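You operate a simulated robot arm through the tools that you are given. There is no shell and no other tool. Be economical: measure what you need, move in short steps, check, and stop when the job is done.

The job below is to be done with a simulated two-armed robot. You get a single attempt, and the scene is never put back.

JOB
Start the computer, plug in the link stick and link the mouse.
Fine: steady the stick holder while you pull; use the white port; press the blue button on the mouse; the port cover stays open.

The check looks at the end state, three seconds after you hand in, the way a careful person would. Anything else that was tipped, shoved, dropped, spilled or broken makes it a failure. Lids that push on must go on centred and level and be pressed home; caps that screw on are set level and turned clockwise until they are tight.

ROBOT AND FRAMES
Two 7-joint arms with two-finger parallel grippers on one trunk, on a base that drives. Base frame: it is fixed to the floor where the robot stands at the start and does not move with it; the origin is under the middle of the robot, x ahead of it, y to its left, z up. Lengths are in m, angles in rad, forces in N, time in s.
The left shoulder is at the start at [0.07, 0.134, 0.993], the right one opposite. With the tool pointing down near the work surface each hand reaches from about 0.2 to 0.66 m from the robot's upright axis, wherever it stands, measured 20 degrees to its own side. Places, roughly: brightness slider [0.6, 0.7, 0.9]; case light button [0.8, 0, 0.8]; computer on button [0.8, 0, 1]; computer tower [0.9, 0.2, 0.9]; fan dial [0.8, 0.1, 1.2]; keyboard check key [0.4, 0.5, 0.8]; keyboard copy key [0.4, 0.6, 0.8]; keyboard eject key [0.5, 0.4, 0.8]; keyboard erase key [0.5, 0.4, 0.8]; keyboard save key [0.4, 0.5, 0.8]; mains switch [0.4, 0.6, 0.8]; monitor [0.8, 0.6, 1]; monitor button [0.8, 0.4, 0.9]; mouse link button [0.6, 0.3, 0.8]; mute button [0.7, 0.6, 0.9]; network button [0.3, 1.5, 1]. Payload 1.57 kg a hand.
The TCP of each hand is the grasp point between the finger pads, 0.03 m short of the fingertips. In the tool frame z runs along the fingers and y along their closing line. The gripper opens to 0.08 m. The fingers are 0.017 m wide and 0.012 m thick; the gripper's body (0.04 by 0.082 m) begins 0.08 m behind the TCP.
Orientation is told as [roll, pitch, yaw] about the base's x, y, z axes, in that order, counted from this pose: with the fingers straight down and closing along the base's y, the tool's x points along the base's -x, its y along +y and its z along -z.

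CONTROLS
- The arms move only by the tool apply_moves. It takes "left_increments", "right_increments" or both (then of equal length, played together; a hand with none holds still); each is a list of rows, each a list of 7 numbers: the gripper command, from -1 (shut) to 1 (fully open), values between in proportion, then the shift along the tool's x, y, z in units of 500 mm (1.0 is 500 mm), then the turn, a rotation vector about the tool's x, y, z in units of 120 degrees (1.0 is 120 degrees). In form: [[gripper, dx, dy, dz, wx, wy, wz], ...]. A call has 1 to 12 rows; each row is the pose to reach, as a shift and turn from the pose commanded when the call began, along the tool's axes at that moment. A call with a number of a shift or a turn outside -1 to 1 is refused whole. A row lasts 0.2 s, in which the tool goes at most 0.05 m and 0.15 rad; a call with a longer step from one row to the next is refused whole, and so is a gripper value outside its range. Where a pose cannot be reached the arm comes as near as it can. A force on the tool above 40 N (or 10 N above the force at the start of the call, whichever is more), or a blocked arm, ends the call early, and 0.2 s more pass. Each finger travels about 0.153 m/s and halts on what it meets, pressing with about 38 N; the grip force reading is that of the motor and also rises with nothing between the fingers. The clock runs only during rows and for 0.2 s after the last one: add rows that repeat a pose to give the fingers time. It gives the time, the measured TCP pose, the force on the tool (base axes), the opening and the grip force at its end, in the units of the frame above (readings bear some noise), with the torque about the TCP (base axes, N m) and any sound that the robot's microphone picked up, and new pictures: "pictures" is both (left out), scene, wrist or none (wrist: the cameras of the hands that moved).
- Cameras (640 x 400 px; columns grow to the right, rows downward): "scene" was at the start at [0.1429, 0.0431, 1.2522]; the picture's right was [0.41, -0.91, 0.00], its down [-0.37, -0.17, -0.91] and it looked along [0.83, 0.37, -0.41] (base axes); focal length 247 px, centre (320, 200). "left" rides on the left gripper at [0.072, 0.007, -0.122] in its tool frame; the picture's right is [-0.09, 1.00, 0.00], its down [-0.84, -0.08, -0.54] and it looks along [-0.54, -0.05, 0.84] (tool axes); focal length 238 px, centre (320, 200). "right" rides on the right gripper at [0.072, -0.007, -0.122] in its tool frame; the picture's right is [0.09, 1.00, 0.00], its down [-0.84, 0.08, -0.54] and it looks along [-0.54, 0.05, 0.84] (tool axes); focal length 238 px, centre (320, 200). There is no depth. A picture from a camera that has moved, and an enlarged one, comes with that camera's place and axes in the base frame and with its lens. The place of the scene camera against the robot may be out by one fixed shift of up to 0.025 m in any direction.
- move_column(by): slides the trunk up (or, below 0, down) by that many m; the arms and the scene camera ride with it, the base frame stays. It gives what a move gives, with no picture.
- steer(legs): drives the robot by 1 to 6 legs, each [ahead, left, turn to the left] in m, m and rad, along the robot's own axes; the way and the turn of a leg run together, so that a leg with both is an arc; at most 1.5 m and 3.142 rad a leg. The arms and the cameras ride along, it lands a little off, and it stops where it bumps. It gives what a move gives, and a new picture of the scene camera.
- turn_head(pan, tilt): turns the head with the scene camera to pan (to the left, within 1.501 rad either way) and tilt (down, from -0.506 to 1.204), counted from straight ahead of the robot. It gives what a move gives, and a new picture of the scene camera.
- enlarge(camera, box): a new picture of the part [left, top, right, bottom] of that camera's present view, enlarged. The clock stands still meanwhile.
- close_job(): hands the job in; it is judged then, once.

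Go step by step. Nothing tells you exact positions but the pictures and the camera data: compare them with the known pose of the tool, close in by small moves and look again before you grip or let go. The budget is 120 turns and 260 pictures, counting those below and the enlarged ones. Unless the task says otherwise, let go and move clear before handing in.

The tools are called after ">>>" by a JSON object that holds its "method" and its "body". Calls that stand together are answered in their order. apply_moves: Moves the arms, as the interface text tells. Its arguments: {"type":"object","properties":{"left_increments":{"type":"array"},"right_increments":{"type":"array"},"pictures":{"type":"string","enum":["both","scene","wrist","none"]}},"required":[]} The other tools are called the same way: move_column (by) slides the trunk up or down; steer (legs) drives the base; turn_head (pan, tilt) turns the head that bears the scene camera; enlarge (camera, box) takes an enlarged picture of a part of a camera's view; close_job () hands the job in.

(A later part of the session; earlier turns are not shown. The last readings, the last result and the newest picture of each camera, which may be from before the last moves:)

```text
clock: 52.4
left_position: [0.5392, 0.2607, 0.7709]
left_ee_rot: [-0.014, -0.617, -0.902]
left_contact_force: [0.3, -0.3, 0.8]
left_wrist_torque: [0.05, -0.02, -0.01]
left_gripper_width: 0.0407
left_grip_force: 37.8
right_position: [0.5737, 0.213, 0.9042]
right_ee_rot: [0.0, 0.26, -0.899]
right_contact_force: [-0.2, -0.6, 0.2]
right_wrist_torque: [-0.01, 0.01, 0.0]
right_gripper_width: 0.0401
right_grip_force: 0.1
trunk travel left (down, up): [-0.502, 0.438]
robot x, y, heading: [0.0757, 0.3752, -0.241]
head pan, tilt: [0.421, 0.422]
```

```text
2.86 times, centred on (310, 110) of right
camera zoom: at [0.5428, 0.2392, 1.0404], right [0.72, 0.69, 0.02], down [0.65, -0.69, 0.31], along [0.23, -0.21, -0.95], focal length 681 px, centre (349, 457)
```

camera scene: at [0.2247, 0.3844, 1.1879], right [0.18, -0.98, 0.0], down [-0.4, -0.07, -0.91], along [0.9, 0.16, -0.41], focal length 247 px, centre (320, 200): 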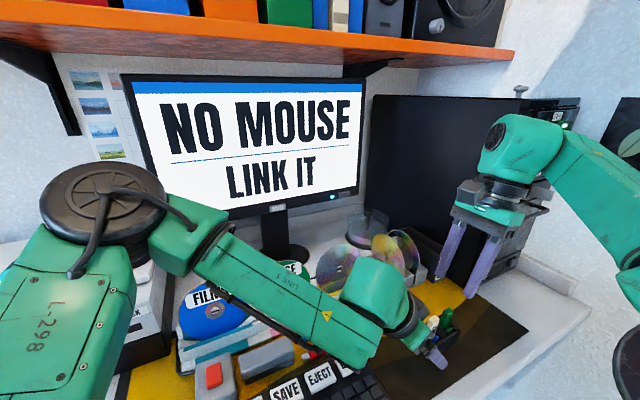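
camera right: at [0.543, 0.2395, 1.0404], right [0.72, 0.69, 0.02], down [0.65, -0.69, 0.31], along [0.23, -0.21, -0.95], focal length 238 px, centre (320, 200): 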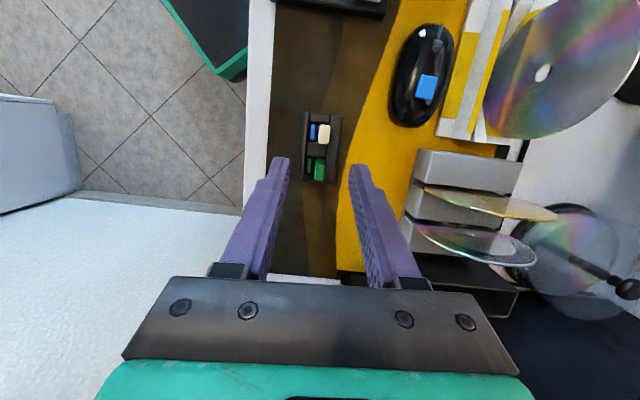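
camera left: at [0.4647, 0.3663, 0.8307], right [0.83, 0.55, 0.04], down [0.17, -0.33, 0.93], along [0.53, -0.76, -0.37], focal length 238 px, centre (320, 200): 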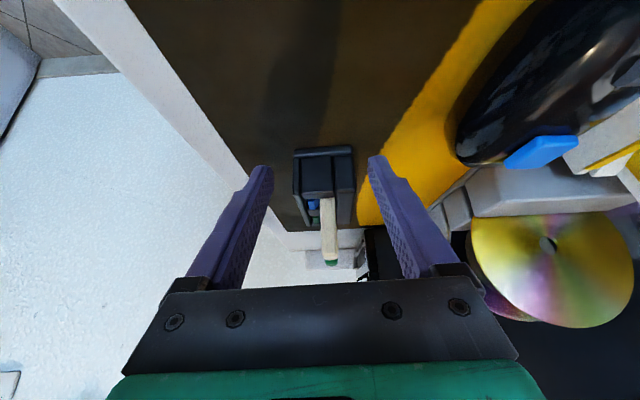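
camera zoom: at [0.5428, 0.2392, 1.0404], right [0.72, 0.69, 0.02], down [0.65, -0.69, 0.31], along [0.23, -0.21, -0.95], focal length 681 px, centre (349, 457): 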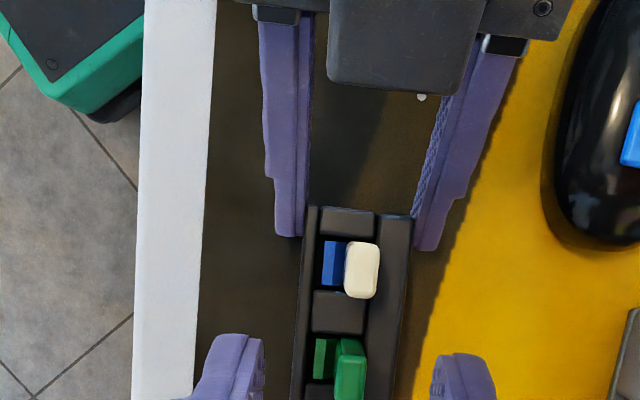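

The holder is held firmly (41 mm) and hasn't moved. Now the right hand goes down onto the white stick.

>>> {"method": "apply_moves", "body": {"right_increments": [[-0.25, 0, 0.004, 0.05, 0, 0, 0], [-0.25, 0, 0.004, 0.1, 0, 0, 0], [-0.25, 0, 0.004, 0.14, 0, 0, 0], [-0.25, 0, 0.004, 0.168, 0, 0, 0], [-0.25, 0, 0.004, 0.18, 0, 0, 0]]}}

>>> {"method": "enlarge", "body": {"camera": "right", "box": [240, 100, 400, 200]}}

>>> {"method": "enlarge", "body": {"camera": "scene", "box": [370, 270, 490, 370]}}

```text
clock: 53.6
left_position: [0.5396, 0.2593, 0.7718]
left_ee_rot: [-0.014, -0.616, -0.901]
left_contact_force: [-0.2, 0.5, -0.5]
left_wrist_torque: [-0.01, 0.0, -0.06]
left_gripper_width: 0.0408
left_grip_force: 37.8
right_position: [0.5614, 0.2325, 0.8159]
right_ee_rot: [-0.001, 0.261, -0.899]
right_contact_force: [0.1, -0.1, 0.2]
right_wrist_torque: [-0.03, 0.04, 0.03]
right_gripper_width: 0.03
right_grip_force: 0.1
trunk travel left (down, up): [-0.502, 0.438]
robot x, y, heading: [0.0756, 0.3753, -0.244]
head pan, tilt: [0.421, 0.422]
camera scene: at [0.2246, 0.3843, 1.188], right [0.18, -0.98, 0.0], down [-0.4, -0.07, -0.91], along [0.9, 0.16, -0.41], focal length 247 px, centre (320, 200)
camera right: at [0.5329, 0.2593, 0.9527], right [0.72, 0.69, 0.02], down [0.65, -0.69, 0.31], along [0.23, -0.21, -0.95], focal length 238 px, centre (320, 200)
```

scene: 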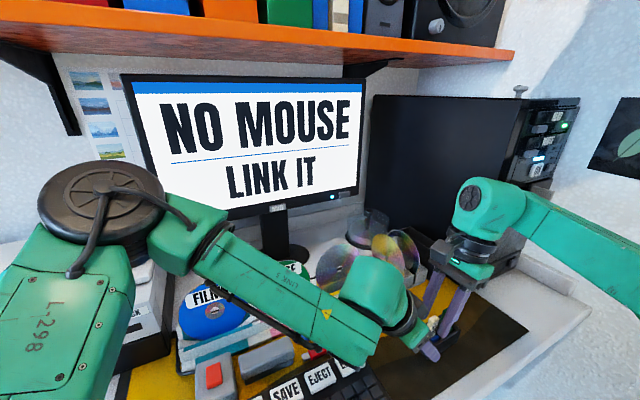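
right: 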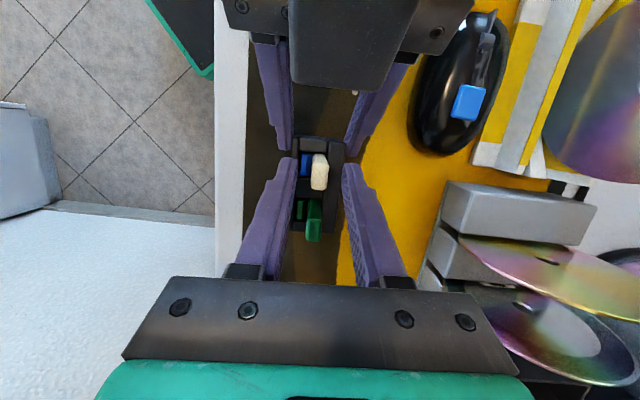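

```text
4.00 times, centred on (320, 150) of right
camera zoom: at [0.5329, 0.2593, 0.9527], right [0.72, 0.69, 0.02], down [0.65, -0.69, 0.31], along [0.23, -0.21, -0.95], focal length 953 px, centre (320, 400)
```

zoom: 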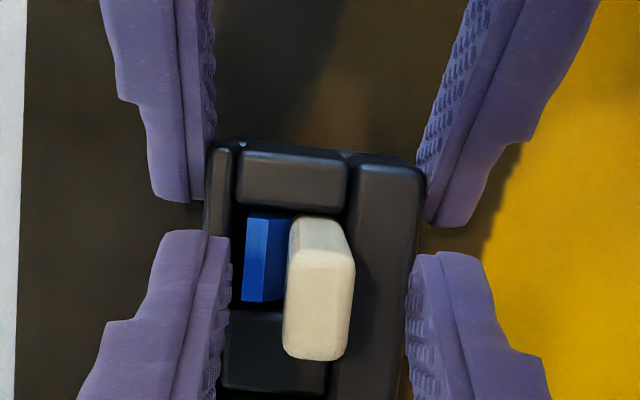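

```text
4.00 times, centred on (430, 320) of scene
camera zoom: at [0.2246, 0.3843, 1.188], right [0.18, -0.98, 0.0], down [-0.4, -0.07, -0.91], along [0.9, 0.16, -0.41], focal length 988 px, centre (-120, -280)
```

zoom: 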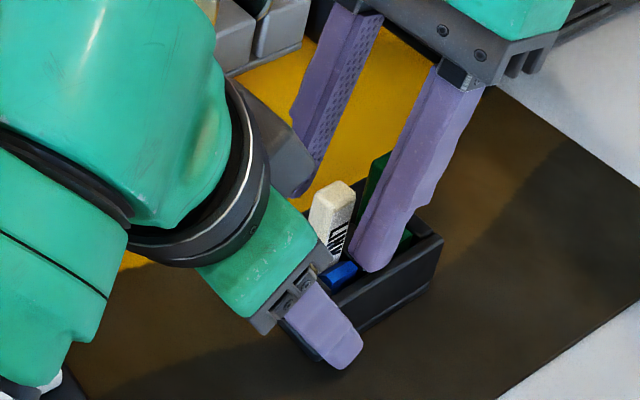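

The fingers stand on both sides of the stick above its blue collar, clear of the green one. I'll close.

>>> {"method": "apply_moves", "body": {"right_increments": [[-0.5, 0, 0, 0, 0, 0, 0], [-0.8, 0, 0, 0, 0, 0, 0], [-1, 0, 0, 0, 0, 0, 0], [-1, 0, 0, 0, 0, 0, 0]], "pictures": "none"}}

>>> {"method": "enlarge", "body": {"camera": "right", "box": [240, 100, 400, 200]}}

```text
clock: 54.6
left_position: [0.5399, 0.2613, 0.7725]
left_ee_rot: [-0.014, -0.617, -0.901]
left_contact_force: [2.7, 2.4, -1.0]
left_wrist_torque: [0.01, -0.02, 0.11]
left_gripper_width: 0.0411
left_grip_force: 38.3
right_position: [0.5616, 0.2323, 0.815]
right_ee_rot: [0.0, 0.261, -0.898]
right_contact_force: [-2.1, -2.0, 0.3]
right_wrist_torque: [-0.11, 0.14, -0.02]
right_gripper_width: 0.0088
right_grip_force: 26.9
trunk travel left (down, up): [-0.502, 0.438]
robot x, y, heading: [0.0788, 0.3769, -0.239]
head pan, tilt: [0.421, 0.422]
```

```text
4.00 times, centred on (320, 150) of right
camera zoom: at [0.533, 0.2593, 0.9526], right [0.72, 0.69, 0.02], down [0.65, -0.69, 0.31], along [0.23, -0.21, -0.95], focal length 953 px, centre (320, 400)
```

zoom: 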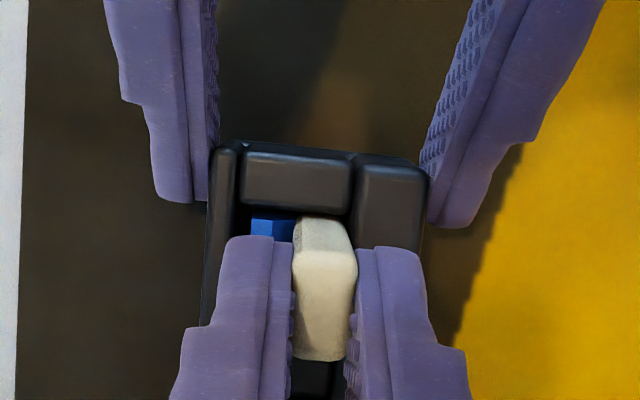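

Gripped (8.8 mm). I'll pull straight up slowly while the left hand holds.

>>> {"method": "apply_moves", "body": {"right_increments": [[-1, 0.005, 0, -0.0193, 0, 0, 0], [-1, 0.0103, 0, -0.0386, 0, 0, 0], [-1, 0.0154, 0, -0.058, 0, 0, 0], [-1, 0.0206, 0, -0.0773, 0, 0, 0], [-1, 0.0283, 0, -0.1063, 0, 0, 0], [-1, 0.036, 0, -0.135, 0, 0, 0]]}}

>>> {"method": "enlarge", "body": {"camera": "scene", "box": [370, 240, 490, 340]}}

>>> {"method": "enlarge", "body": {"camera": "right", "box": [240, 100, 400, 200]}}

```text
clock: 56.0
left_position: [0.538, 0.2613, 0.7711]
left_ee_rot: [-0.016, -0.614, -0.903]
left_contact_force: [-1.2, 0.8, 0.4]
left_wrist_torque: [0.01, 0.02, -0.08]
left_gripper_width: 0.0407
left_grip_force: 38.7
right_position: [0.5613, 0.232, 0.8848]
right_ee_rot: [0.002, 0.259, -0.898]
right_contact_force: [-0.6, 0.2, -0.3]
right_wrist_torque: [0.0, -0.01, -0.01]
right_gripper_width: 0.0086
right_grip_force: 27.2
trunk travel left (down, up): [-0.502, 0.438]
robot x, y, heading: [0.0758, 0.3759, -0.243]
head pan, tilt: [0.421, 0.422]
camera scene: at [0.2244, 0.3845, 1.188], right [0.18, -0.98, 0.0], down [-0.4, -0.07, -0.91], along [0.9, 0.16, -0.41], focal length 247 px, centre (320, 200)
camera right: at [0.531, 0.2595, 1.0211], right [0.72, 0.69, 0.02], down [0.65, -0.69, 0.31], along [0.23, -0.21, -0.95], focal length 238 px, centre (320, 200)
```

scene: 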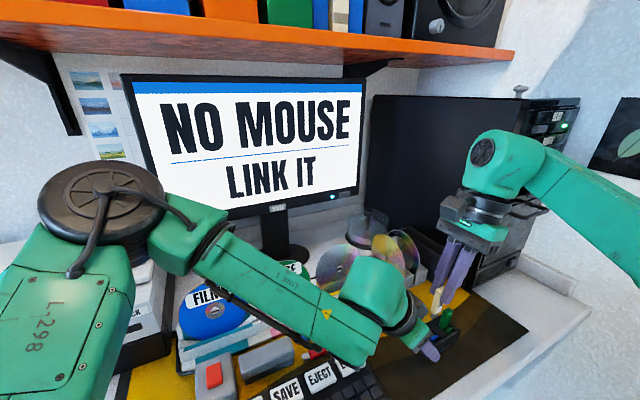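
right: 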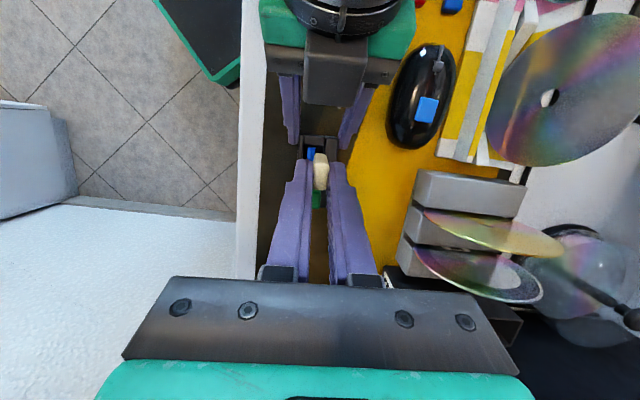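

```text
4.00 times, centred on (430, 290) of scene
camera zoom: at [0.2244, 0.3845, 1.188], right [0.18, -0.98, 0.0], down [-0.4, -0.07, -0.91], along [0.9, 0.16, -0.41], focal length 988 px, centre (-120, -160)
```

zoom: 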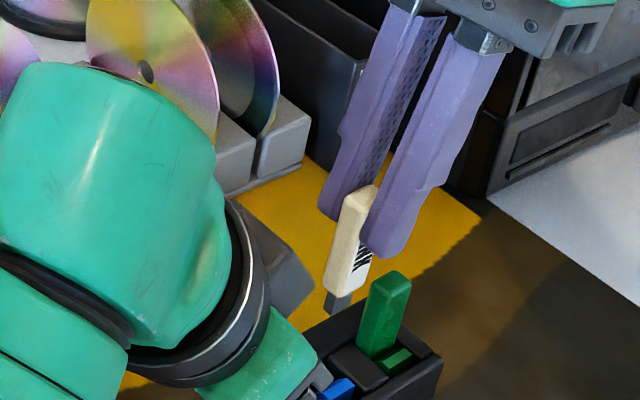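

```text
4.00 times, centred on (320, 150) of right
camera zoom: at [0.531, 0.2595, 1.0211], right [0.72, 0.69, 0.02], down [0.65, -0.69, 0.31], along [0.23, -0.21, -0.95], focal length 953 px, centre (320, 400)
```

zoom: 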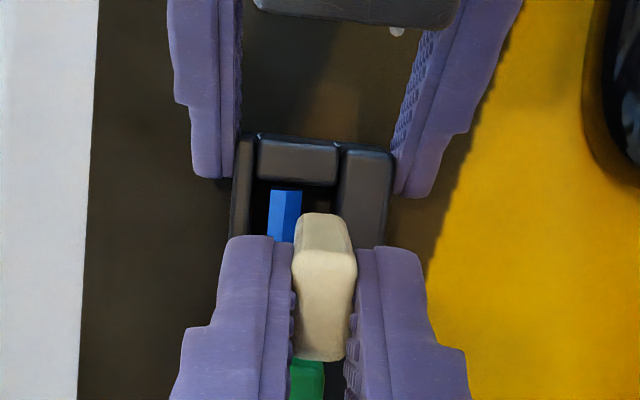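

The stick came out cleanly; the blue mark belongs to the holder slot, with the LINK face toward it, so LINK goes toward the white strip (up) at the port. Now the left hand lets go of the holder and backs out while the right hand rises.

>>> {"method": "apply_moves", "body": {"left_increments": [[0.1, 0, 0, 0, 0, 0, 0], [0.4, 0, 0, 0, 0, 0, 0], [0.62, 0, 0, 0, 0, 0, 0], [0.62, 0, 0, -0.04, 0, 0, 0], [0.62, 0, 0, -0.1, 0, 0, 0], [0.62, 0, 0, -0.16, 0, 0, 0], [0.62, 0, 0, -0.2, 0, 0, 0]], "right_increments": [[-1, 0.01, 0, -0.04, 0, 0, 0], [-1, 0.02, 0, -0.08, 0, 0, 0], [-1, 0.03, 0, -0.12, 0, 0, 0], [-1, 0.03, 0, -0.12, 0, 0, 0], [-1, 0.03, 0, -0.12, 0, 0, 0], [-1, 0.03, 0, -0.12, 0, 0, 0], [-1, 0.03, 0, -0.12, 0, 0, 0]]}}

>>> {"method": "enlarge", "body": {"camera": "left", "box": [260, 80, 420, 200]}}

```text
clock: 57.6
left_position: [0.5032, 0.3071, 0.8541]
left_ee_rot: [-0.015, -0.616, -0.902]
left_contact_force: [0.3, -0.1, 0.0]
left_wrist_torque: [-0.01, -0.02, 0.04]
left_gripper_width: 0.065
left_grip_force: 0.0
right_position: [0.5568, 0.2324, 0.9442]
right_ee_rot: [0.002, 0.257, -0.899]
right_contact_force: [0.4, -0.8, -1.7]
right_wrist_torque: [-0.01, 0.0, -0.01]
right_gripper_width: 0.0084
right_grip_force: 27.4
right hand out of reach, approached as far as the arm can: row 3, 4, 5, 6, 7
trunk travel left (down, up): [-0.502, 0.438]
robot x, y, heading: [0.0759, 0.3748, -0.242]
head pan, tilt: [0.421, 0.422]
camera scene: at [0.2242, 0.3848, 1.188], right [0.18, -0.98, 0.0], down [-0.4, -0.07, -0.91], along [0.9, 0.16, -0.41], focal length 247 px, centre (320, 200)
camera right: at [0.5263, 0.2581, 1.0808], right [0.72, 0.69, 0.03], down [0.65, -0.69, 0.31], along [0.23, -0.21, -0.95], focal length 238 px, centre (320, 200)
camera left: at [0.4311, 0.4145, 0.9127], right [0.83, 0.55, 0.04], down [0.17, -0.33, 0.93], along [0.53, -0.76, -0.37], focal length 238 px, centre (320, 200)
```

scene: 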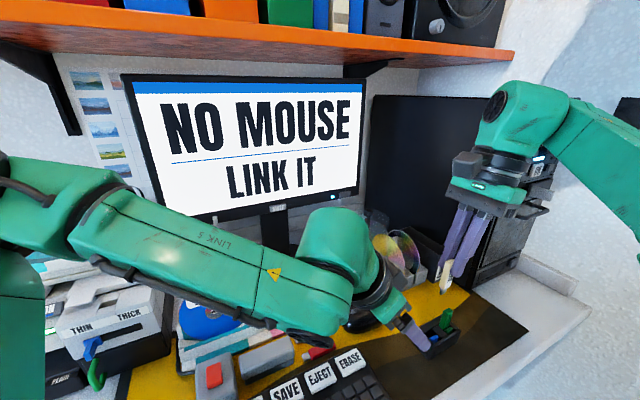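
right: 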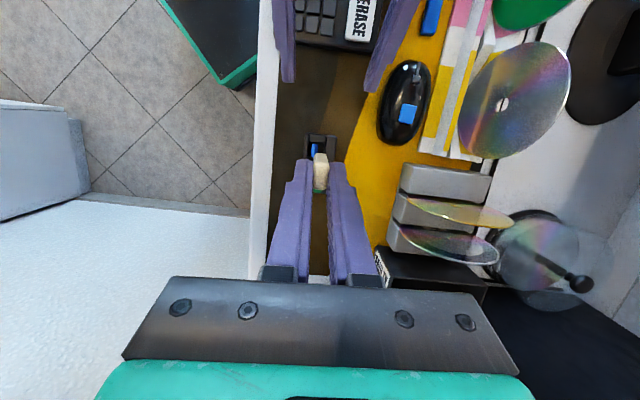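
left: 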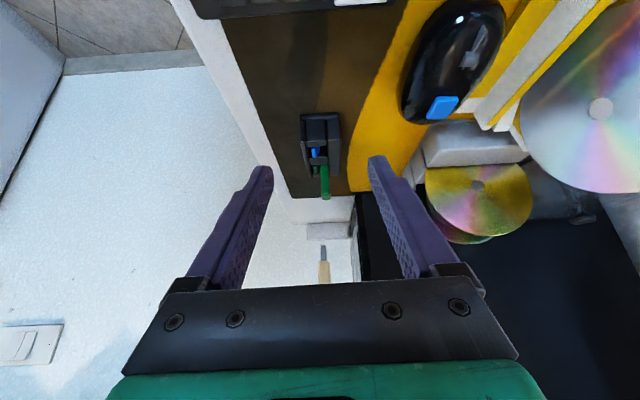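

```text
3.33 times, centred on (340, 140) of left
camera zoom: at [0.4311, 0.4145, 0.9127], right [0.83, 0.55, 0.04], down [0.17, -0.33, 0.93], along [0.53, -0.76, -0.37], focal length 794 px, centre (253, 400)
```

zoom: 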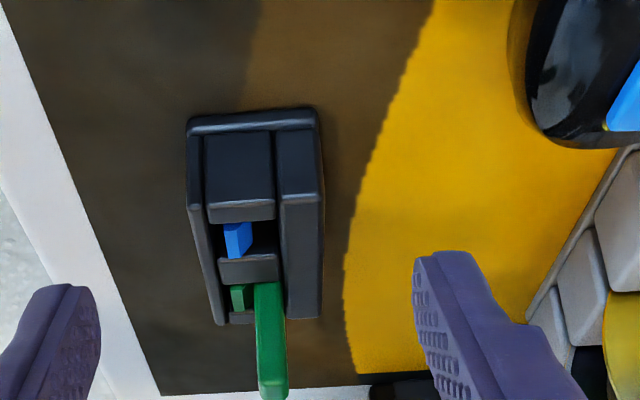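

The holder stands undisturbed with the green stick. I'll measure the plug in the left view.

>>> {"method": "enlarge", "body": {"camera": "left", "box": [290, 225, 358, 290]}}

>>> {"method": "enlarge", "body": {"camera": "scene", "box": [410, 230, 490, 310]}}

```text
6.15 times, centred on (324, 258) of left
camera zoom: at [0.4311, 0.4145, 0.9127], right [0.83, 0.55, 0.04], down [0.17, -0.33, 0.93], along [0.53, -0.76, -0.37], focal length 1467 px, centre (295, -154)
```

zoom: 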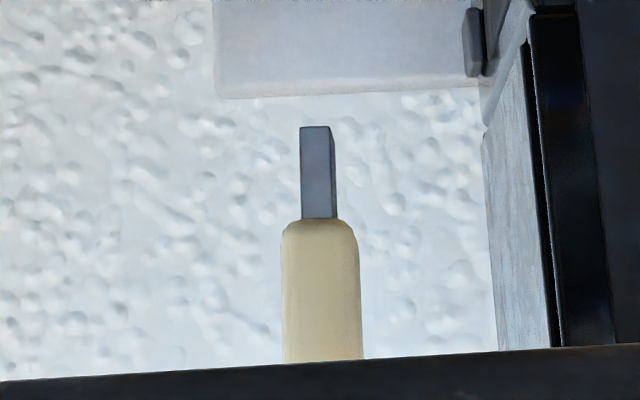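

```text
5.00 times, centred on (450, 270) of scene
camera zoom: at [0.2242, 0.3848, 1.188], right [0.18, -0.98, 0.0], down [-0.4, -0.07, -0.91], along [0.9, 0.16, -0.41], focal length 1235 px, centre (-330, -150)
```

zoom: 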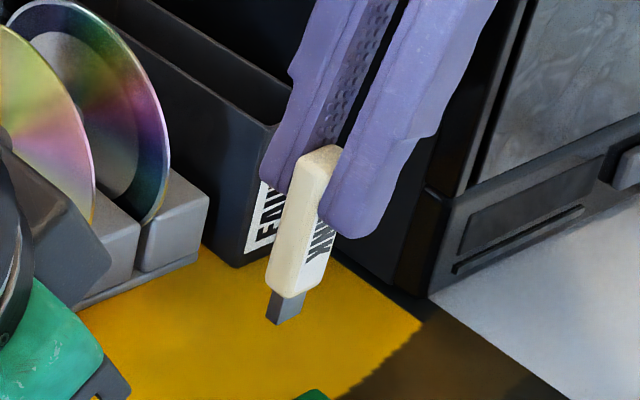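

The plug is 13 mm long and its tip sits about 72 mm ahead of the TCP. I'll tuck the left hand away before driving to the tower.

>>> {"method": "apply_moves", "body": {"left_increments": [[0.6, 0.035, 0.003, -0.07, 0, 0.05, 0], [0.6, 0.07, 0.006, -0.14, 0, 0.11, 0], [0.6, 0.105, 0.009, -0.21, 0, 0.17, 0], [0.6, 0.14, 0.012, -0.28, 0, 0.23, 0], [0.6, 0.176, 0.015, -0.36, 0, 0.294, 0], [0.6, 0.176, 0.015, -0.36, 0, 0.294, 0]], "pictures": "none"}}

```text
clock: 59.0
left_position: [0.4016, 0.4492, 0.9468]
left_ee_rot: [-0.013, 0.001, -0.911]
left_contact_force: [-0.2, 0.1, -0.8]
left_wrist_torque: [-0.02, 0.01, 0.02]
left_gripper_width: 0.0639
left_grip_force: 0.1
right_position: [0.5572, 0.2316, 0.9439]
right_ee_rot: [0.002, 0.261, -0.899]
right_contact_force: [0.2, -0.1, 0.0]
right_wrist_torque: [-0.02, 0.01, 0.01]
right_gripper_width: 0.0089
right_grip_force: 27.6
trunk travel left (down, up): [-0.502, 0.438]
robot x, y, heading: [0.0744, 0.3764, -0.244]
head pan, tilt: [0.421, 0.422]
```

>>> {"method": "steer", "body": {"legs": [[-0.1, 0, 0], [0, 0, 0.24], [0, -0.29, 0]]}}

```text
clock: 62.6
left_position: [0.276, 0.2546, 0.947]
left_ee_rot: [-0.01, 0.001, -0.675]
left_contact_force: [-0.6, -0.4, 0.2]
left_wrist_torque: [0.0, -0.03, -0.04]
left_gripper_width: 0.064
left_grip_force: 0.1
right_position: [0.4776, 0.0781, 0.9447]
right_ee_rot: [0.001, 0.261, -0.662]
right_contact_force: [0.3, -0.1, -0.1]
right_wrist_torque: [0.0, 0.0, -0.04]
right_gripper_width: 0.0087
right_grip_force: 27.6
trunk travel left (down, up): [-0.502, 0.438]
robot x, y, heading: [-0.0218, 0.1088, -0.006]
head pan, tilt: [0.421, 0.422]
camera scene: at [0.1209, 0.1485, 1.188], right [0.4, -0.92, 0.0], down [-0.37, -0.16, -0.91], along [0.83, 0.37, -0.41], focal length 247 px, centre (320, 200)
```

scene: 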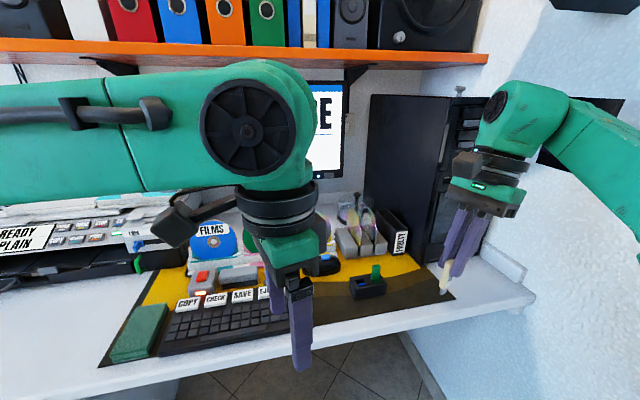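

I'll now swing the stick forward in two stages, moving to an open spot in front of the tower.

>>> {"method": "apply_moves", "body": {"right_increments": [[-1, -0.016, -0.002, -0.012, -0.0246, -0.0585, -0.032], [-1, -0.032, -0.004, -0.024, -0.0492, -0.117, -0.064], [-1, -0.048, -0.006, -0.036, -0.0738, -0.1755, -0.0961], [-1, -0.065, -0.007, -0.048, -0.0984, -0.234, -0.1281], [-1, -0.081, -0.009, -0.06, -0.123, -0.2926, -0.1601], [-1, -0.097, -0.011, -0.073, -0.1476, -0.3511, -0.1922], [-1, -0.113, -0.013, -0.085, -0.1722, -0.4096, -0.2242], [-1, -0.13, -0.015, -0.097, -0.1968, -0.4681, -0.2562], [-1, -0.146, -0.017, -0.109, -0.2214, -0.5266, -0.2882], [-1, -0.162, -0.018, -0.121, -0.246, -0.5851, -0.3203], [-1, -0.178, -0.02, -0.133, -0.2706, -0.6437, -0.3523], [-1, -0.194, -0.022, -0.145, -0.2952, -0.7022, -0.3843]]}}

```text
clock: 65.2
left_position: [0.2758, 0.2533, 0.9468]
left_ee_rot: [-0.01, -0.001, -0.676]
left_contact_force: [-0.7, 0.0, -0.8]
left_wrist_torque: [0.01, 0.01, 0.01]
left_gripper_width: 0.0641
left_grip_force: 0.1
right_position: [0.5602, 0.0021, 0.9901]
right_ee_rot: [0.472, -1.363, -0.213]
right_contact_force: [-0.2, -0.6, 0.4]
right_wrist_torque: [0.03, 0.0, 0.0]
right_gripper_width: 0.0086
right_grip_force: 27.5
trunk travel left (down, up): [-0.502, 0.438]
robot x, y, heading: [-0.0228, 0.1097, -0.005]
head pan, tilt: [0.421, 0.422]
camera scene: at [0.1211, 0.1482, 1.188], right [0.4, -0.92, 0.0], down [-0.37, -0.16, -0.91], along [0.83, 0.37, -0.41], focal length 247 px, centre (320, 200)
camera right: at [0.4301, -0.0327, 0.9413], right [-0.27, 0.96, 0.0], down [-0.36, -0.1, 0.93], along [0.89, 0.24, 0.38], focal length 238 px, centre (320, 200)
```

scene: 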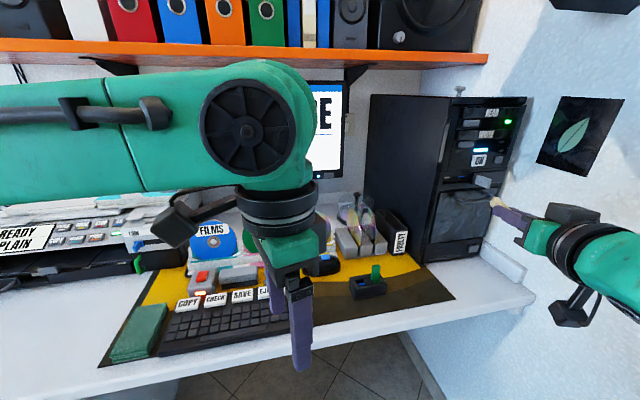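
right: 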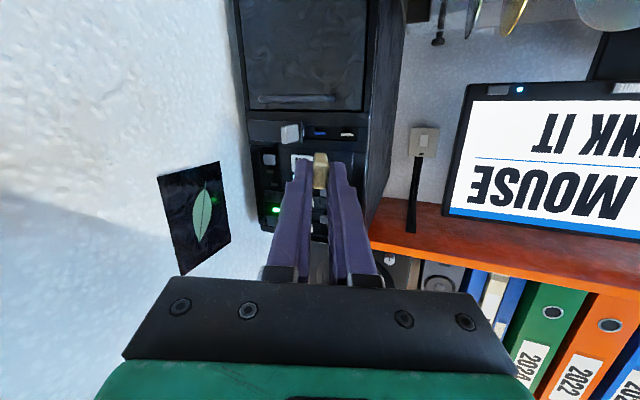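

The stick points forward now. Next stage: roll so LINK faces up, at about 9 cm in front of the white port.

>>> {"method": "apply_moves", "body": {"right_increments": [[-1, 0.0006, -0.0014, 0.008, 0.0032, -0.0083, -0.0663], [-1, 0.001, -0.003, 0.016, 0.0064, -0.0166, -0.1327], [-1, 0.002, -0.004, 0.024, 0.0096, -0.0249, -0.199], [-1, 0.002, -0.006, 0.032, 0.0128, -0.0331, -0.2653], [-1, 0.003, -0.007, 0.04, 0.016, -0.0414, -0.3317], [-1, 0.003, -0.008, 0.048, 0.0192, -0.0497, -0.398], [-1, 0.004, -0.01, 0.056, 0.0224, -0.058, -0.4643], [-1, 0.005, -0.011, 0.064, 0.0256, -0.0663, -0.5307], [-1, 0.005, -0.013, 0.072, 0.0288, -0.0746, -0.597], [-1, 0.006, -0.014, 0.08, 0.032, -0.0828, -0.6633], [-1, 0.006, -0.016, 0.088, 0.0352, -0.0911, -0.7297], [-1, 0.007, -0.017, 0.096, 0.0384, -0.0994, -0.796]]}}

>>> {"method": "enlarge", "body": {"camera": "right", "box": [260, 60, 420, 200]}}

```text
clock: 67.8
left_position: [0.2752, 0.2535, 0.9467]
left_ee_rot: [-0.012, 0.0, -0.674]
left_contact_force: [0.0, 0.3, -0.5]
left_wrist_torque: [0.01, 0.01, 0.01]
left_gripper_width: 0.0638
left_grip_force: 0.0
right_position: [0.6073, 0.0062, 0.9757]
right_ee_rot: [-1.569, 0.002, 1.912]
right_contact_force: [0.4, -0.4, -0.8]
right_wrist_torque: [-0.02, -0.02, 0.03]
right_gripper_width: 0.0088
right_grip_force: 27.8
trunk travel left (down, up): [-0.502, 0.438]
robot x, y, heading: [-0.026, 0.1098, -0.009]
head pan, tilt: [0.421, 0.422]
camera scene: at [0.1209, 0.149, 1.1879], right [0.4, -0.92, 0.0], down [-0.37, -0.17, -0.91], along [0.83, 0.37, -0.41], focal length 247 px, centre (320, 200)
camera right: at [0.5159, -0.1014, 0.9842], right [0.03, -0.09, -1.0], down [-0.79, 0.61, -0.08], along [0.61, 0.79, -0.05], focal length 238 px, centre (320, 200)
```

scene: 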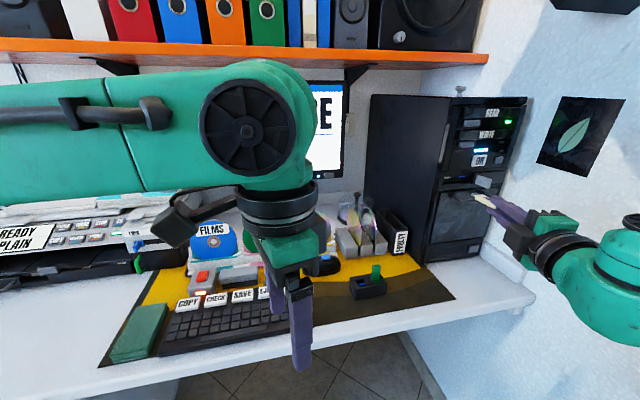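
right: 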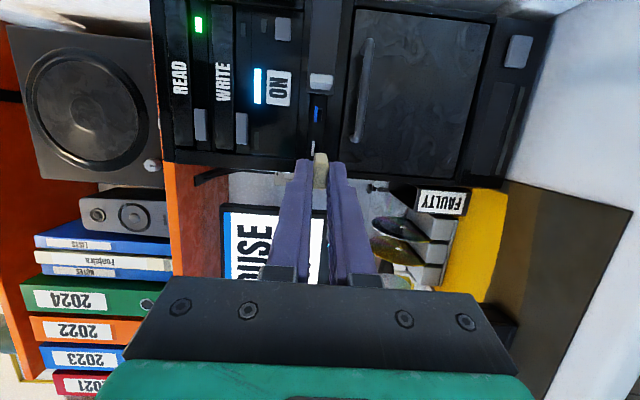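

```text
2.86 times, centred on (340, 130) of right
camera zoom: at [0.5159, -0.1014, 0.9842], right [0.03, -0.09, -1.0], down [-0.79, 0.61, -0.08], along [0.61, 0.79, -0.05], focal length 681 px, centre (263, 400)
```

zoom: 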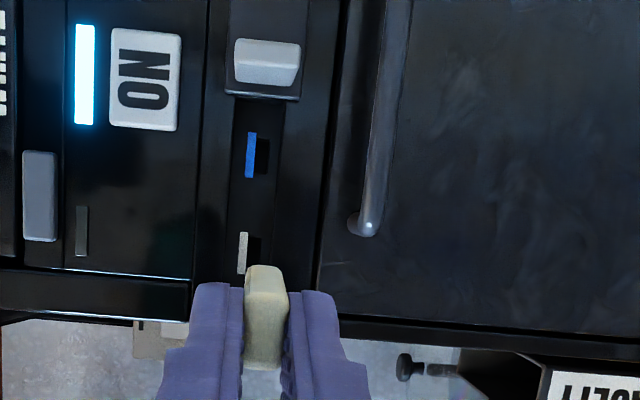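

The pose is exact and the port measures the same again (opening centre z ≈ 0.978). I'll check the plug with the scene camera.

>>> {"method": "enlarge", "body": {"camera": "scene", "box": [435, 160, 515, 220]}}

```text
6.67 times, centred on (475, 190) of scene
camera zoom: at [0.1209, 0.149, 1.1879], right [0.4, -0.92, 0.0], down [-0.37, -0.17, -0.91], along [0.83, 0.37, -0.41], focal length 1647 px, centre (-713, 267)
```

zoom: 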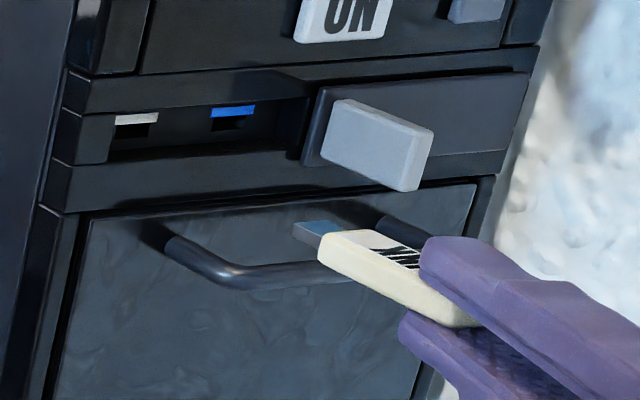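

LINK faces up, with the plug well below and to the right of the port as expected. I'll advance to about 2.5 cm in front of the opening and compare again.

>>> {"method": "apply_moves", "body": {"right_increments": [[-1, -0.01, -0.002, 0.04, 0, 0, 0], [-1, -0.02, -0.004, 0.08, 0, 0, 0], [-1, -0.03, -0.004, 0.1266, 0, 0, 0], [-1, -0.03, -0.004, 0.1266, 0, 0, 0]]}}

>>> {"method": "enlarge", "body": {"camera": "scene", "box": [435, 160, 499, 200]}}

>>> {"method": "enlarge", "body": {"camera": "right", "box": [270, 80, 390, 180]}}

```text
clock: 68.8
left_position: [0.2757, 0.2548, 0.9466]
left_ee_rot: [-0.011, -0.001, -0.674]
left_contact_force: [-0.1, 0.0, 0.5]
left_wrist_torque: [0.02, -0.03, -0.01]
left_gripper_width: 0.0641
left_grip_force: 0.1
right_position: [0.6608, 0.0432, 0.9799]
right_ee_rot: [-1.569, 0.0, 1.911]
right_contact_force: [-0.5, -0.1, -0.5]
right_wrist_torque: [0.0, 0.0, 0.02]
right_gripper_width: 0.0085
right_grip_force: 27.1
trunk travel left (down, up): [-0.502, 0.438]
robot x, y, heading: [-0.0246, 0.1086, -0.004]
head pan, tilt: [0.421, 0.422]
camera scene: at [0.1205, 0.1483, 1.188], right [0.4, -0.92, 0.0], down [-0.37, -0.16, -0.91], along [0.84, 0.37, -0.41], focal length 247 px, centre (320, 200)
camera right: at [0.5689, -0.0641, 0.9872], right [0.03, -0.09, -1.0], down [-0.79, 0.61, -0.08], along [0.61, 0.79, -0.05], focal length 238 px, centre (320, 200)
```

scene: 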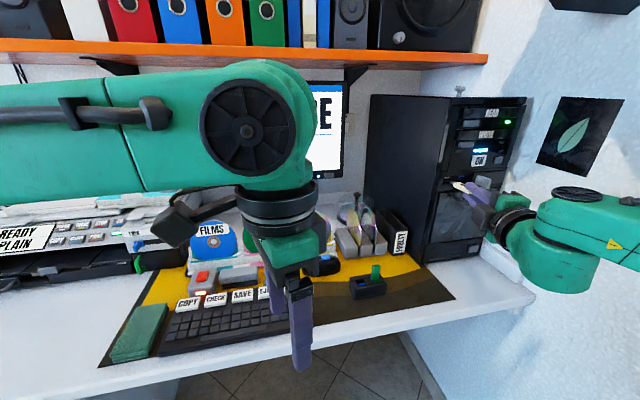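
right: 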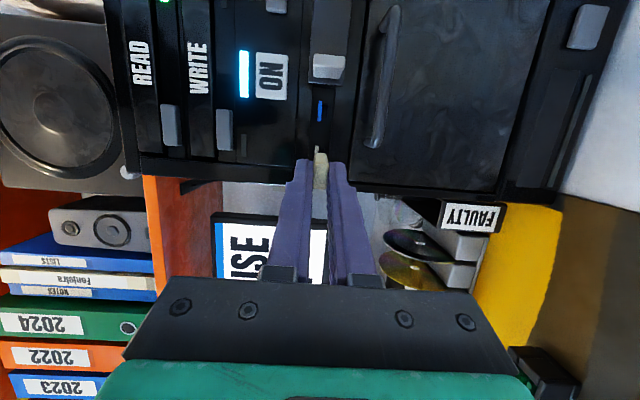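

```text
10.00 times, centred on (467, 180) of scene
camera zoom: at [0.1205, 0.1483, 1.188], right [0.4, -0.92, 0.0], down [-0.37, -0.16, -0.91], along [0.84, 0.37, -0.41], focal length 2470 px, centre (-1150, 400)
```

zoom: 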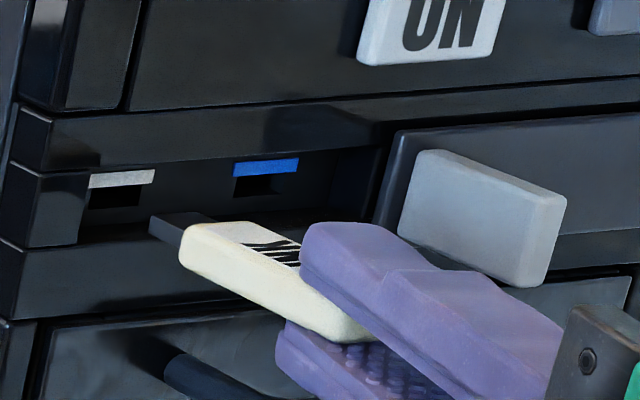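

```text
4.00 times, centred on (330, 130) of right
camera zoom: at [0.5689, -0.0641, 0.9872], right [0.03, -0.09, -1.0], down [-0.79, 0.61, -0.08], along [0.61, 0.79, -0.05], focal length 953 px, centre (280, 480)
```

zoom: 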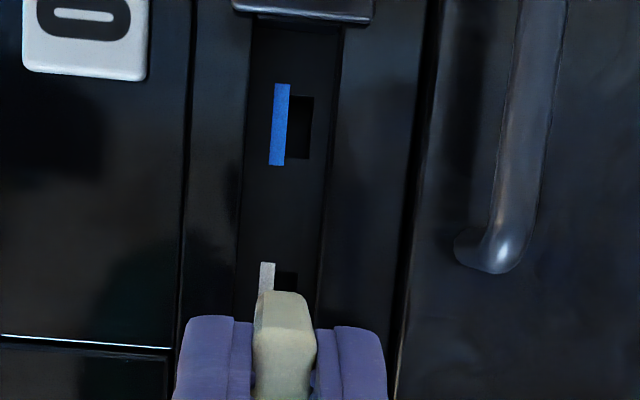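

LINK is up and the height matches; the plug needs about 3.5 mm to the right. I'll apply that while closing to about 12 mm.

>>> {"method": "apply_moves", "body": {"right_increments": [[-1, 0.003, 0, 0.01, 0, 0, 0], [-1, 0.0, 0, 0.027, 0, 0, 0], [-1, 0.0, 0, 0.027, 0, 0, 0]], "pictures": "none"}}

>>> {"method": "enlarge", "body": {"camera": "scene", "box": [440, 165, 480, 190]}}

>>> {"method": "enlarge", "body": {"camera": "right", "box": [270, 80, 390, 180]}}

```text
clock: 69.6
left_position: [0.2759, 0.2543, 0.9477]
left_ee_rot: [-0.013, 0.0, -0.676]
left_contact_force: [0.3, -0.2, -0.1]
left_wrist_torque: [0.02, 0.0, 0.0]
left_gripper_width: 0.0643
left_grip_force: 0.2
right_position: [0.6743, 0.0464, 0.9797]
right_ee_rot: [-1.567, 0.001, 1.91]
right_contact_force: [0.0, 0.0, 1.2]
right_wrist_torque: [0.01, 0.01, -0.02]
right_gripper_width: 0.0087
right_grip_force: 27.8
trunk travel left (down, up): [-0.502, 0.438]
robot x, y, heading: [-0.0242, 0.1036, -0.009]
head pan, tilt: [0.421, 0.422]
```

```text
16.00 times, centred on (460, 178) of scene
camera zoom: at [0.1208, 0.1487, 1.188], right [0.4, -0.92, 0.0], down [-0.37, -0.16, -0.91], along [0.83, 0.37, -0.41], focal length 3952 px, centre (-1920, 560)
```

zoom: 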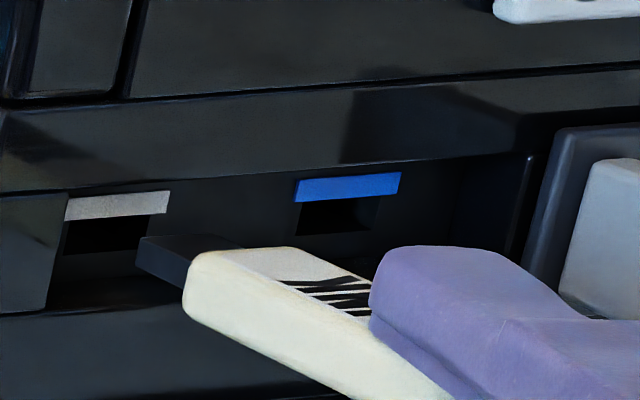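

```text
4.00 times, centred on (330, 130) of right
camera zoom: at [0.5827, -0.0614, 0.9864], right [0.03, -0.09, -1.0], down [-0.79, 0.61, -0.08], along [0.61, 0.79, -0.05], focal length 953 px, centre (280, 480)
```

zoom: 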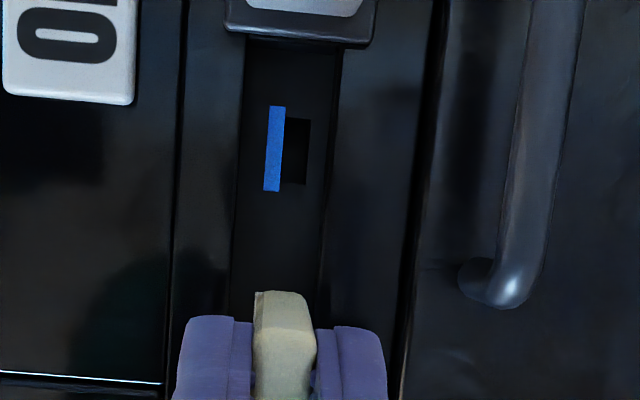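

The plug is close now and looks 1–2 mm high. I'll drop 1.5 mm, advance 8 mm and compare again.

>>> {"method": "apply_moves", "body": {"right_increments": [[-1, -0.002, 0.003, 0.008, 0, 0, 0], [-1, -0.0041, 0.003, 0.0155, 0, 0, 0], [-1, -0.0041, 0.003, 0.0155, 0, 0, 0]], "pictures": "none"}}

>>> {"method": "enlarge", "body": {"camera": "scene", "box": [440, 165, 480, 190]}}

```text
clock: 70.4
left_position: [0.276, 0.2535, 0.947]
left_ee_rot: [-0.011, 0.0, -0.676]
left_contact_force: [0.0, 0.6, 0.3]
left_wrist_torque: [0.01, 0.0, -0.01]
left_gripper_width: 0.064
left_grip_force: 0.2
right_position: [0.6811, 0.0503, 0.9767]
right_ee_rot: [-1.567, -0.001, 1.912]
right_contact_force: [0.1, 0.3, -0.4]
right_wrist_torque: [0.01, 0.02, 0.04]
right_gripper_width: 0.0086
right_grip_force: 27.3
trunk travel left (down, up): [-0.502, 0.438]
robot x, y, heading: [-0.0237, 0.1058, -0.005]
head pan, tilt: [0.421, 0.422]
```

```text
16.00 times, centred on (460, 178) of scene
camera zoom: at [0.1209, 0.1488, 1.188], right [0.4, -0.92, 0.0], down [-0.37, -0.16, -0.91], along [0.83, 0.37, -0.41], focal length 3952 px, centre (-1920, 560)
```

zoom: 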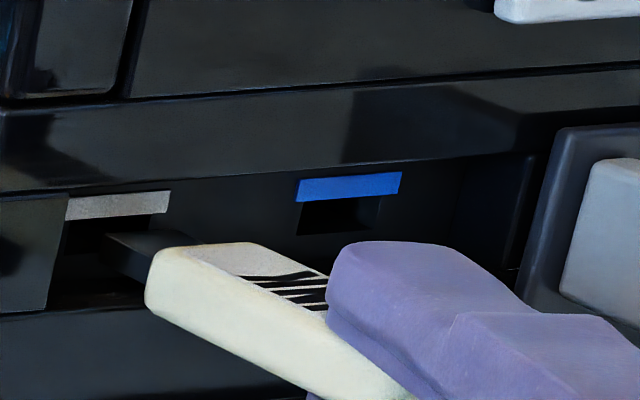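

>>> {"method": "enlarge", "body": {"camera": "scene", "box": [442, 175, 458, 185]}}

```text
16.00 times, centred on (450, 180) of scene
camera zoom: at [0.1209, 0.1488, 1.188], right [0.4, -0.92, 0.0], down [-0.37, -0.16, -0.91], along [0.83, 0.37, -0.41], focal length 3952 px, centre (-1760, 520)
```

zoom: 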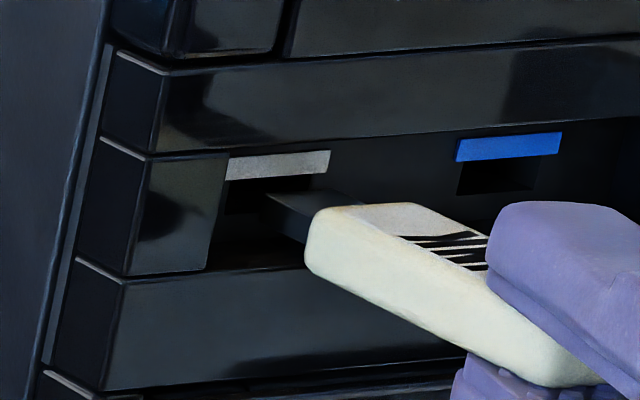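

By the estimates the tip is about 4–5 mm from the opening and about 2 mm too far right. I'll correct left and creep forward 4 mm.

>>> {"method": "apply_moves", "body": {"right_increments": [[-1, -0.0043, 0, -0.0011, 0, 0, 0], [-1, -0.0064, 0, 0.0066, 0, 0, 0], [-1, -0.0064, 0, 0.0066, 0, 0, 0]], "pictures": "none"}}

>>> {"method": "enlarge", "body": {"camera": "scene", "box": [442, 175, 458, 185]}}

```text
clock: 71.2
left_position: [0.275, 0.2541, 0.9473]
left_ee_rot: [-0.009, 0.0, -0.676]
left_contact_force: [-0.4, -0.7, -0.5]
left_wrist_torque: [0.04, -0.01, -0.03]
left_gripper_width: 0.0638
left_grip_force: 0.0
right_position: [0.6814, 0.0532, 0.9777]
right_ee_rot: [-1.57, -0.002, 1.91]
right_contact_force: [-4.6, -2.9, -1.7]
right_wrist_torque: [-0.03, 0.08, 0.02]
right_gripper_width: 0.0087
right_grip_force: 27.9
trunk travel left (down, up): [-0.502, 0.438]
robot x, y, heading: [-0.024, 0.1056, -0.005]
head pan, tilt: [0.421, 0.422]
```

```text
16.00 times, centred on (450, 180) of scene
camera zoom: at [0.1195, 0.1478, 1.1882], right [0.4, -0.92, 0.0], down [-0.37, -0.16, -0.91], along [0.84, 0.37, -0.41], focal length 3952 px, centre (-1760, 520)
```

zoom: 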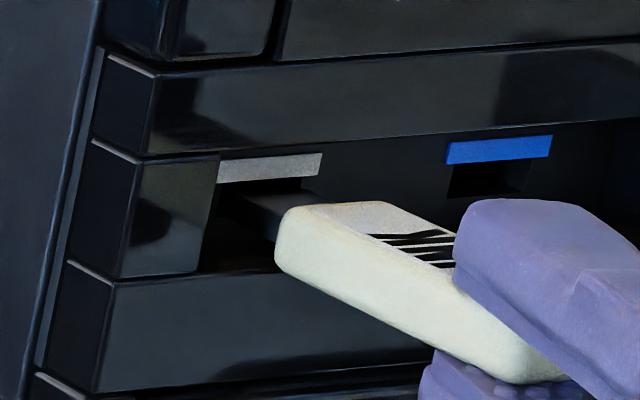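

The plug has touched the face beside the opening (about 5 N); it needs roughly 2 mm left and 1 mm up. I'll back off slightly, shift and press again.

>>> {"method": "apply_moves", "body": {"right_increments": [[-1, 0.001, 0, -0.003, 0, 0, 0], [-1, -0.0033, -0.002, -0.004, 0, 0, 0], [-1, -0.0056, -0.002, 0.0047, 0, 0, 0], [-1, -0.0066, -0.002, 0.009, 0, 0, 0]], "pictures": "none"}}

>>> {"method": "enlarge", "body": {"camera": "scene", "box": [442, 175, 458, 185]}}

```text
clock: 72.2
left_position: [0.2766, 0.2552, 0.947]
left_ee_rot: [-0.01, 0.0, -0.673]
left_contact_force: [-0.2, 0.1, 0.4]
left_wrist_torque: [-0.02, -0.01, 0.0]
left_gripper_width: 0.0642
left_grip_force: 0.0
right_position: [0.6851, 0.0589, 0.9774]
right_ee_rot: [-1.569, 0.001, 1.91]
right_contact_force: [0.5, -0.3, 0.4]
right_wrist_torque: [0.04, -0.08, -0.04]
right_gripper_width: 0.0089
right_grip_force: 27.3
trunk travel left (down, up): [-0.502, 0.438]
robot x, y, heading: [-0.0217, 0.1056, -0.005]
head pan, tilt: [0.421, 0.422]
```

```text
16.00 times, centred on (450, 180) of scene
camera zoom: at [0.121, 0.1488, 1.188], right [0.4, -0.92, 0.0], down [-0.37, -0.17, -0.91], along [0.83, 0.37, -0.41], focal length 3952 px, centre (-1760, 520)
```

zoom: 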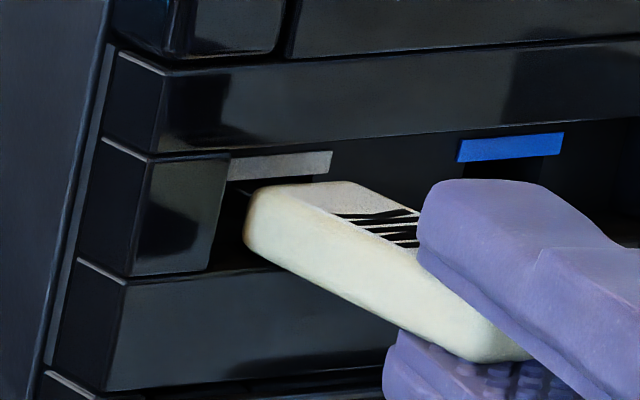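

The plug slid in freely past the face. I'll push it home.

>>> {"method": "apply_moves", "body": {"right_increments": [[-1, -0.0016, 0, 0.0058, 0, 0, 0], [-1, -0.0031, 0, 0.0116, 0, 0, 0], [-1, -0.0047, 0, 0.0174, 0, 0, 0], [-1, -0.0062, 0, 0.0232, 0, 0, 0], [-1, -0.0072, 0, 0.027, 0, 0, 0]], "pictures": "scene"}}

>>> {"method": "enlarge", "body": {"camera": "scene", "box": [442, 175, 458, 185]}}

```text
clock: 73.4
left_position: [0.2736, 0.2513, 0.9479]
left_ee_rot: [-0.007, 0.0, -0.676]
left_contact_force: [0.4, 0.1, -0.6]
left_wrist_torque: [0.01, -0.01, -0.02]
left_gripper_width: 0.064
left_grip_force: 0.1
right_position: [0.6941, 0.0627, 0.9774]
right_ee_rot: [-1.571, -0.001, 1.909]
right_contact_force: [-16.7, -10.4, -4.6]
right_wrist_torque: [-0.19, 0.23, 0.07]
right_gripper_width: 0.0086
right_grip_force: 27.3
trunk travel left (down, up): [-0.502, 0.438]
robot x, y, heading: [-0.0244, 0.1041, -0.008]
head pan, tilt: [0.421, 0.422]
camera scene: at [0.1174, 0.1457, 1.1884], right [0.4, -0.92, 0.0], down [-0.37, -0.16, -0.91], along [0.84, 0.37, -0.41], focal length 247 px, centre (320, 200)
```

scene: 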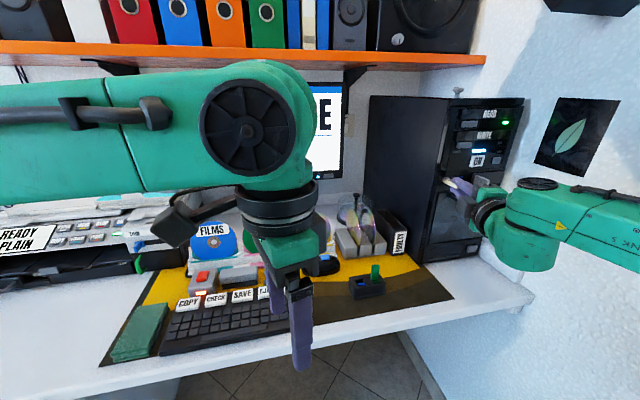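

```text
16.00 times, centred on (450, 180) of scene
camera zoom: at [0.1174, 0.1457, 1.1884], right [0.4, -0.92, 0.0], down [-0.37, -0.16, -0.91], along [0.84, 0.37, -0.41], focal length 3952 px, centre (-1760, 520)
```

zoom: 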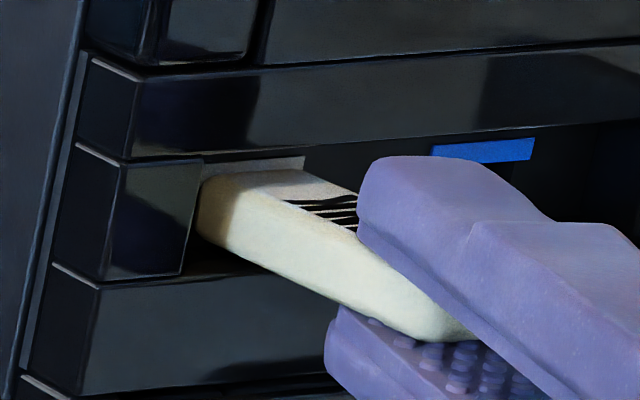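

It's at a stop with about 20 N. I'll press slightly more to be sure it's home.

>>> {"method": "apply_moves", "body": {"right_increments": [[-1, -0.001, 0, 0.004, 0, 0, 0], [-1, -0.002, 0, 0.008, 0, 0, 0], [-1, -0.002, 0, 0.008, 0, 0, 0]], "pictures": "none"}}

>>> {"method": "enlarge", "body": {"camera": "right", "box": [250, 60, 410, 180]}}

```text
clock: 74.2
left_position: [0.2747, 0.2522, 0.9488]
left_ee_rot: [-0.007, -0.001, -0.675]
left_contact_force: [-0.6, -0.4, -0.3]
left_wrist_torque: [-0.02, -0.01, -0.02]
left_gripper_width: 0.0637
left_grip_force: 0.2
right_position: [0.6976, 0.0645, 0.978]
right_ee_rot: [-1.572, -0.004, 1.908]
right_contact_force: [-15.9, -13.2, -6.2]
right_wrist_torque: [-0.17, 0.27, -0.17]
right_gripper_width: 0.0089
right_grip_force: 27.1
trunk travel left (down, up): [-0.502, 0.438]
robot x, y, heading: [-0.0229, 0.1054, -0.009]
head pan, tilt: [0.421, 0.422]
```

```text
3.33 times, centred on (330, 120) of right
camera zoom: at [0.606, -0.0426, 0.9853], right [0.03, -0.08, -1.0], down [-0.79, 0.61, -0.08], along [0.61, 0.79, -0.05], focal length 794 px, centre (287, 467)
```

zoom: 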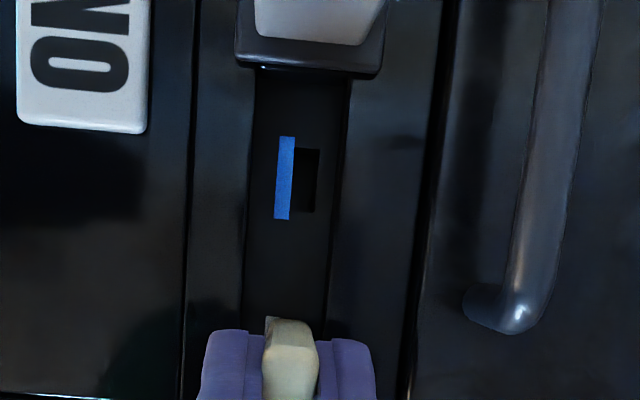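

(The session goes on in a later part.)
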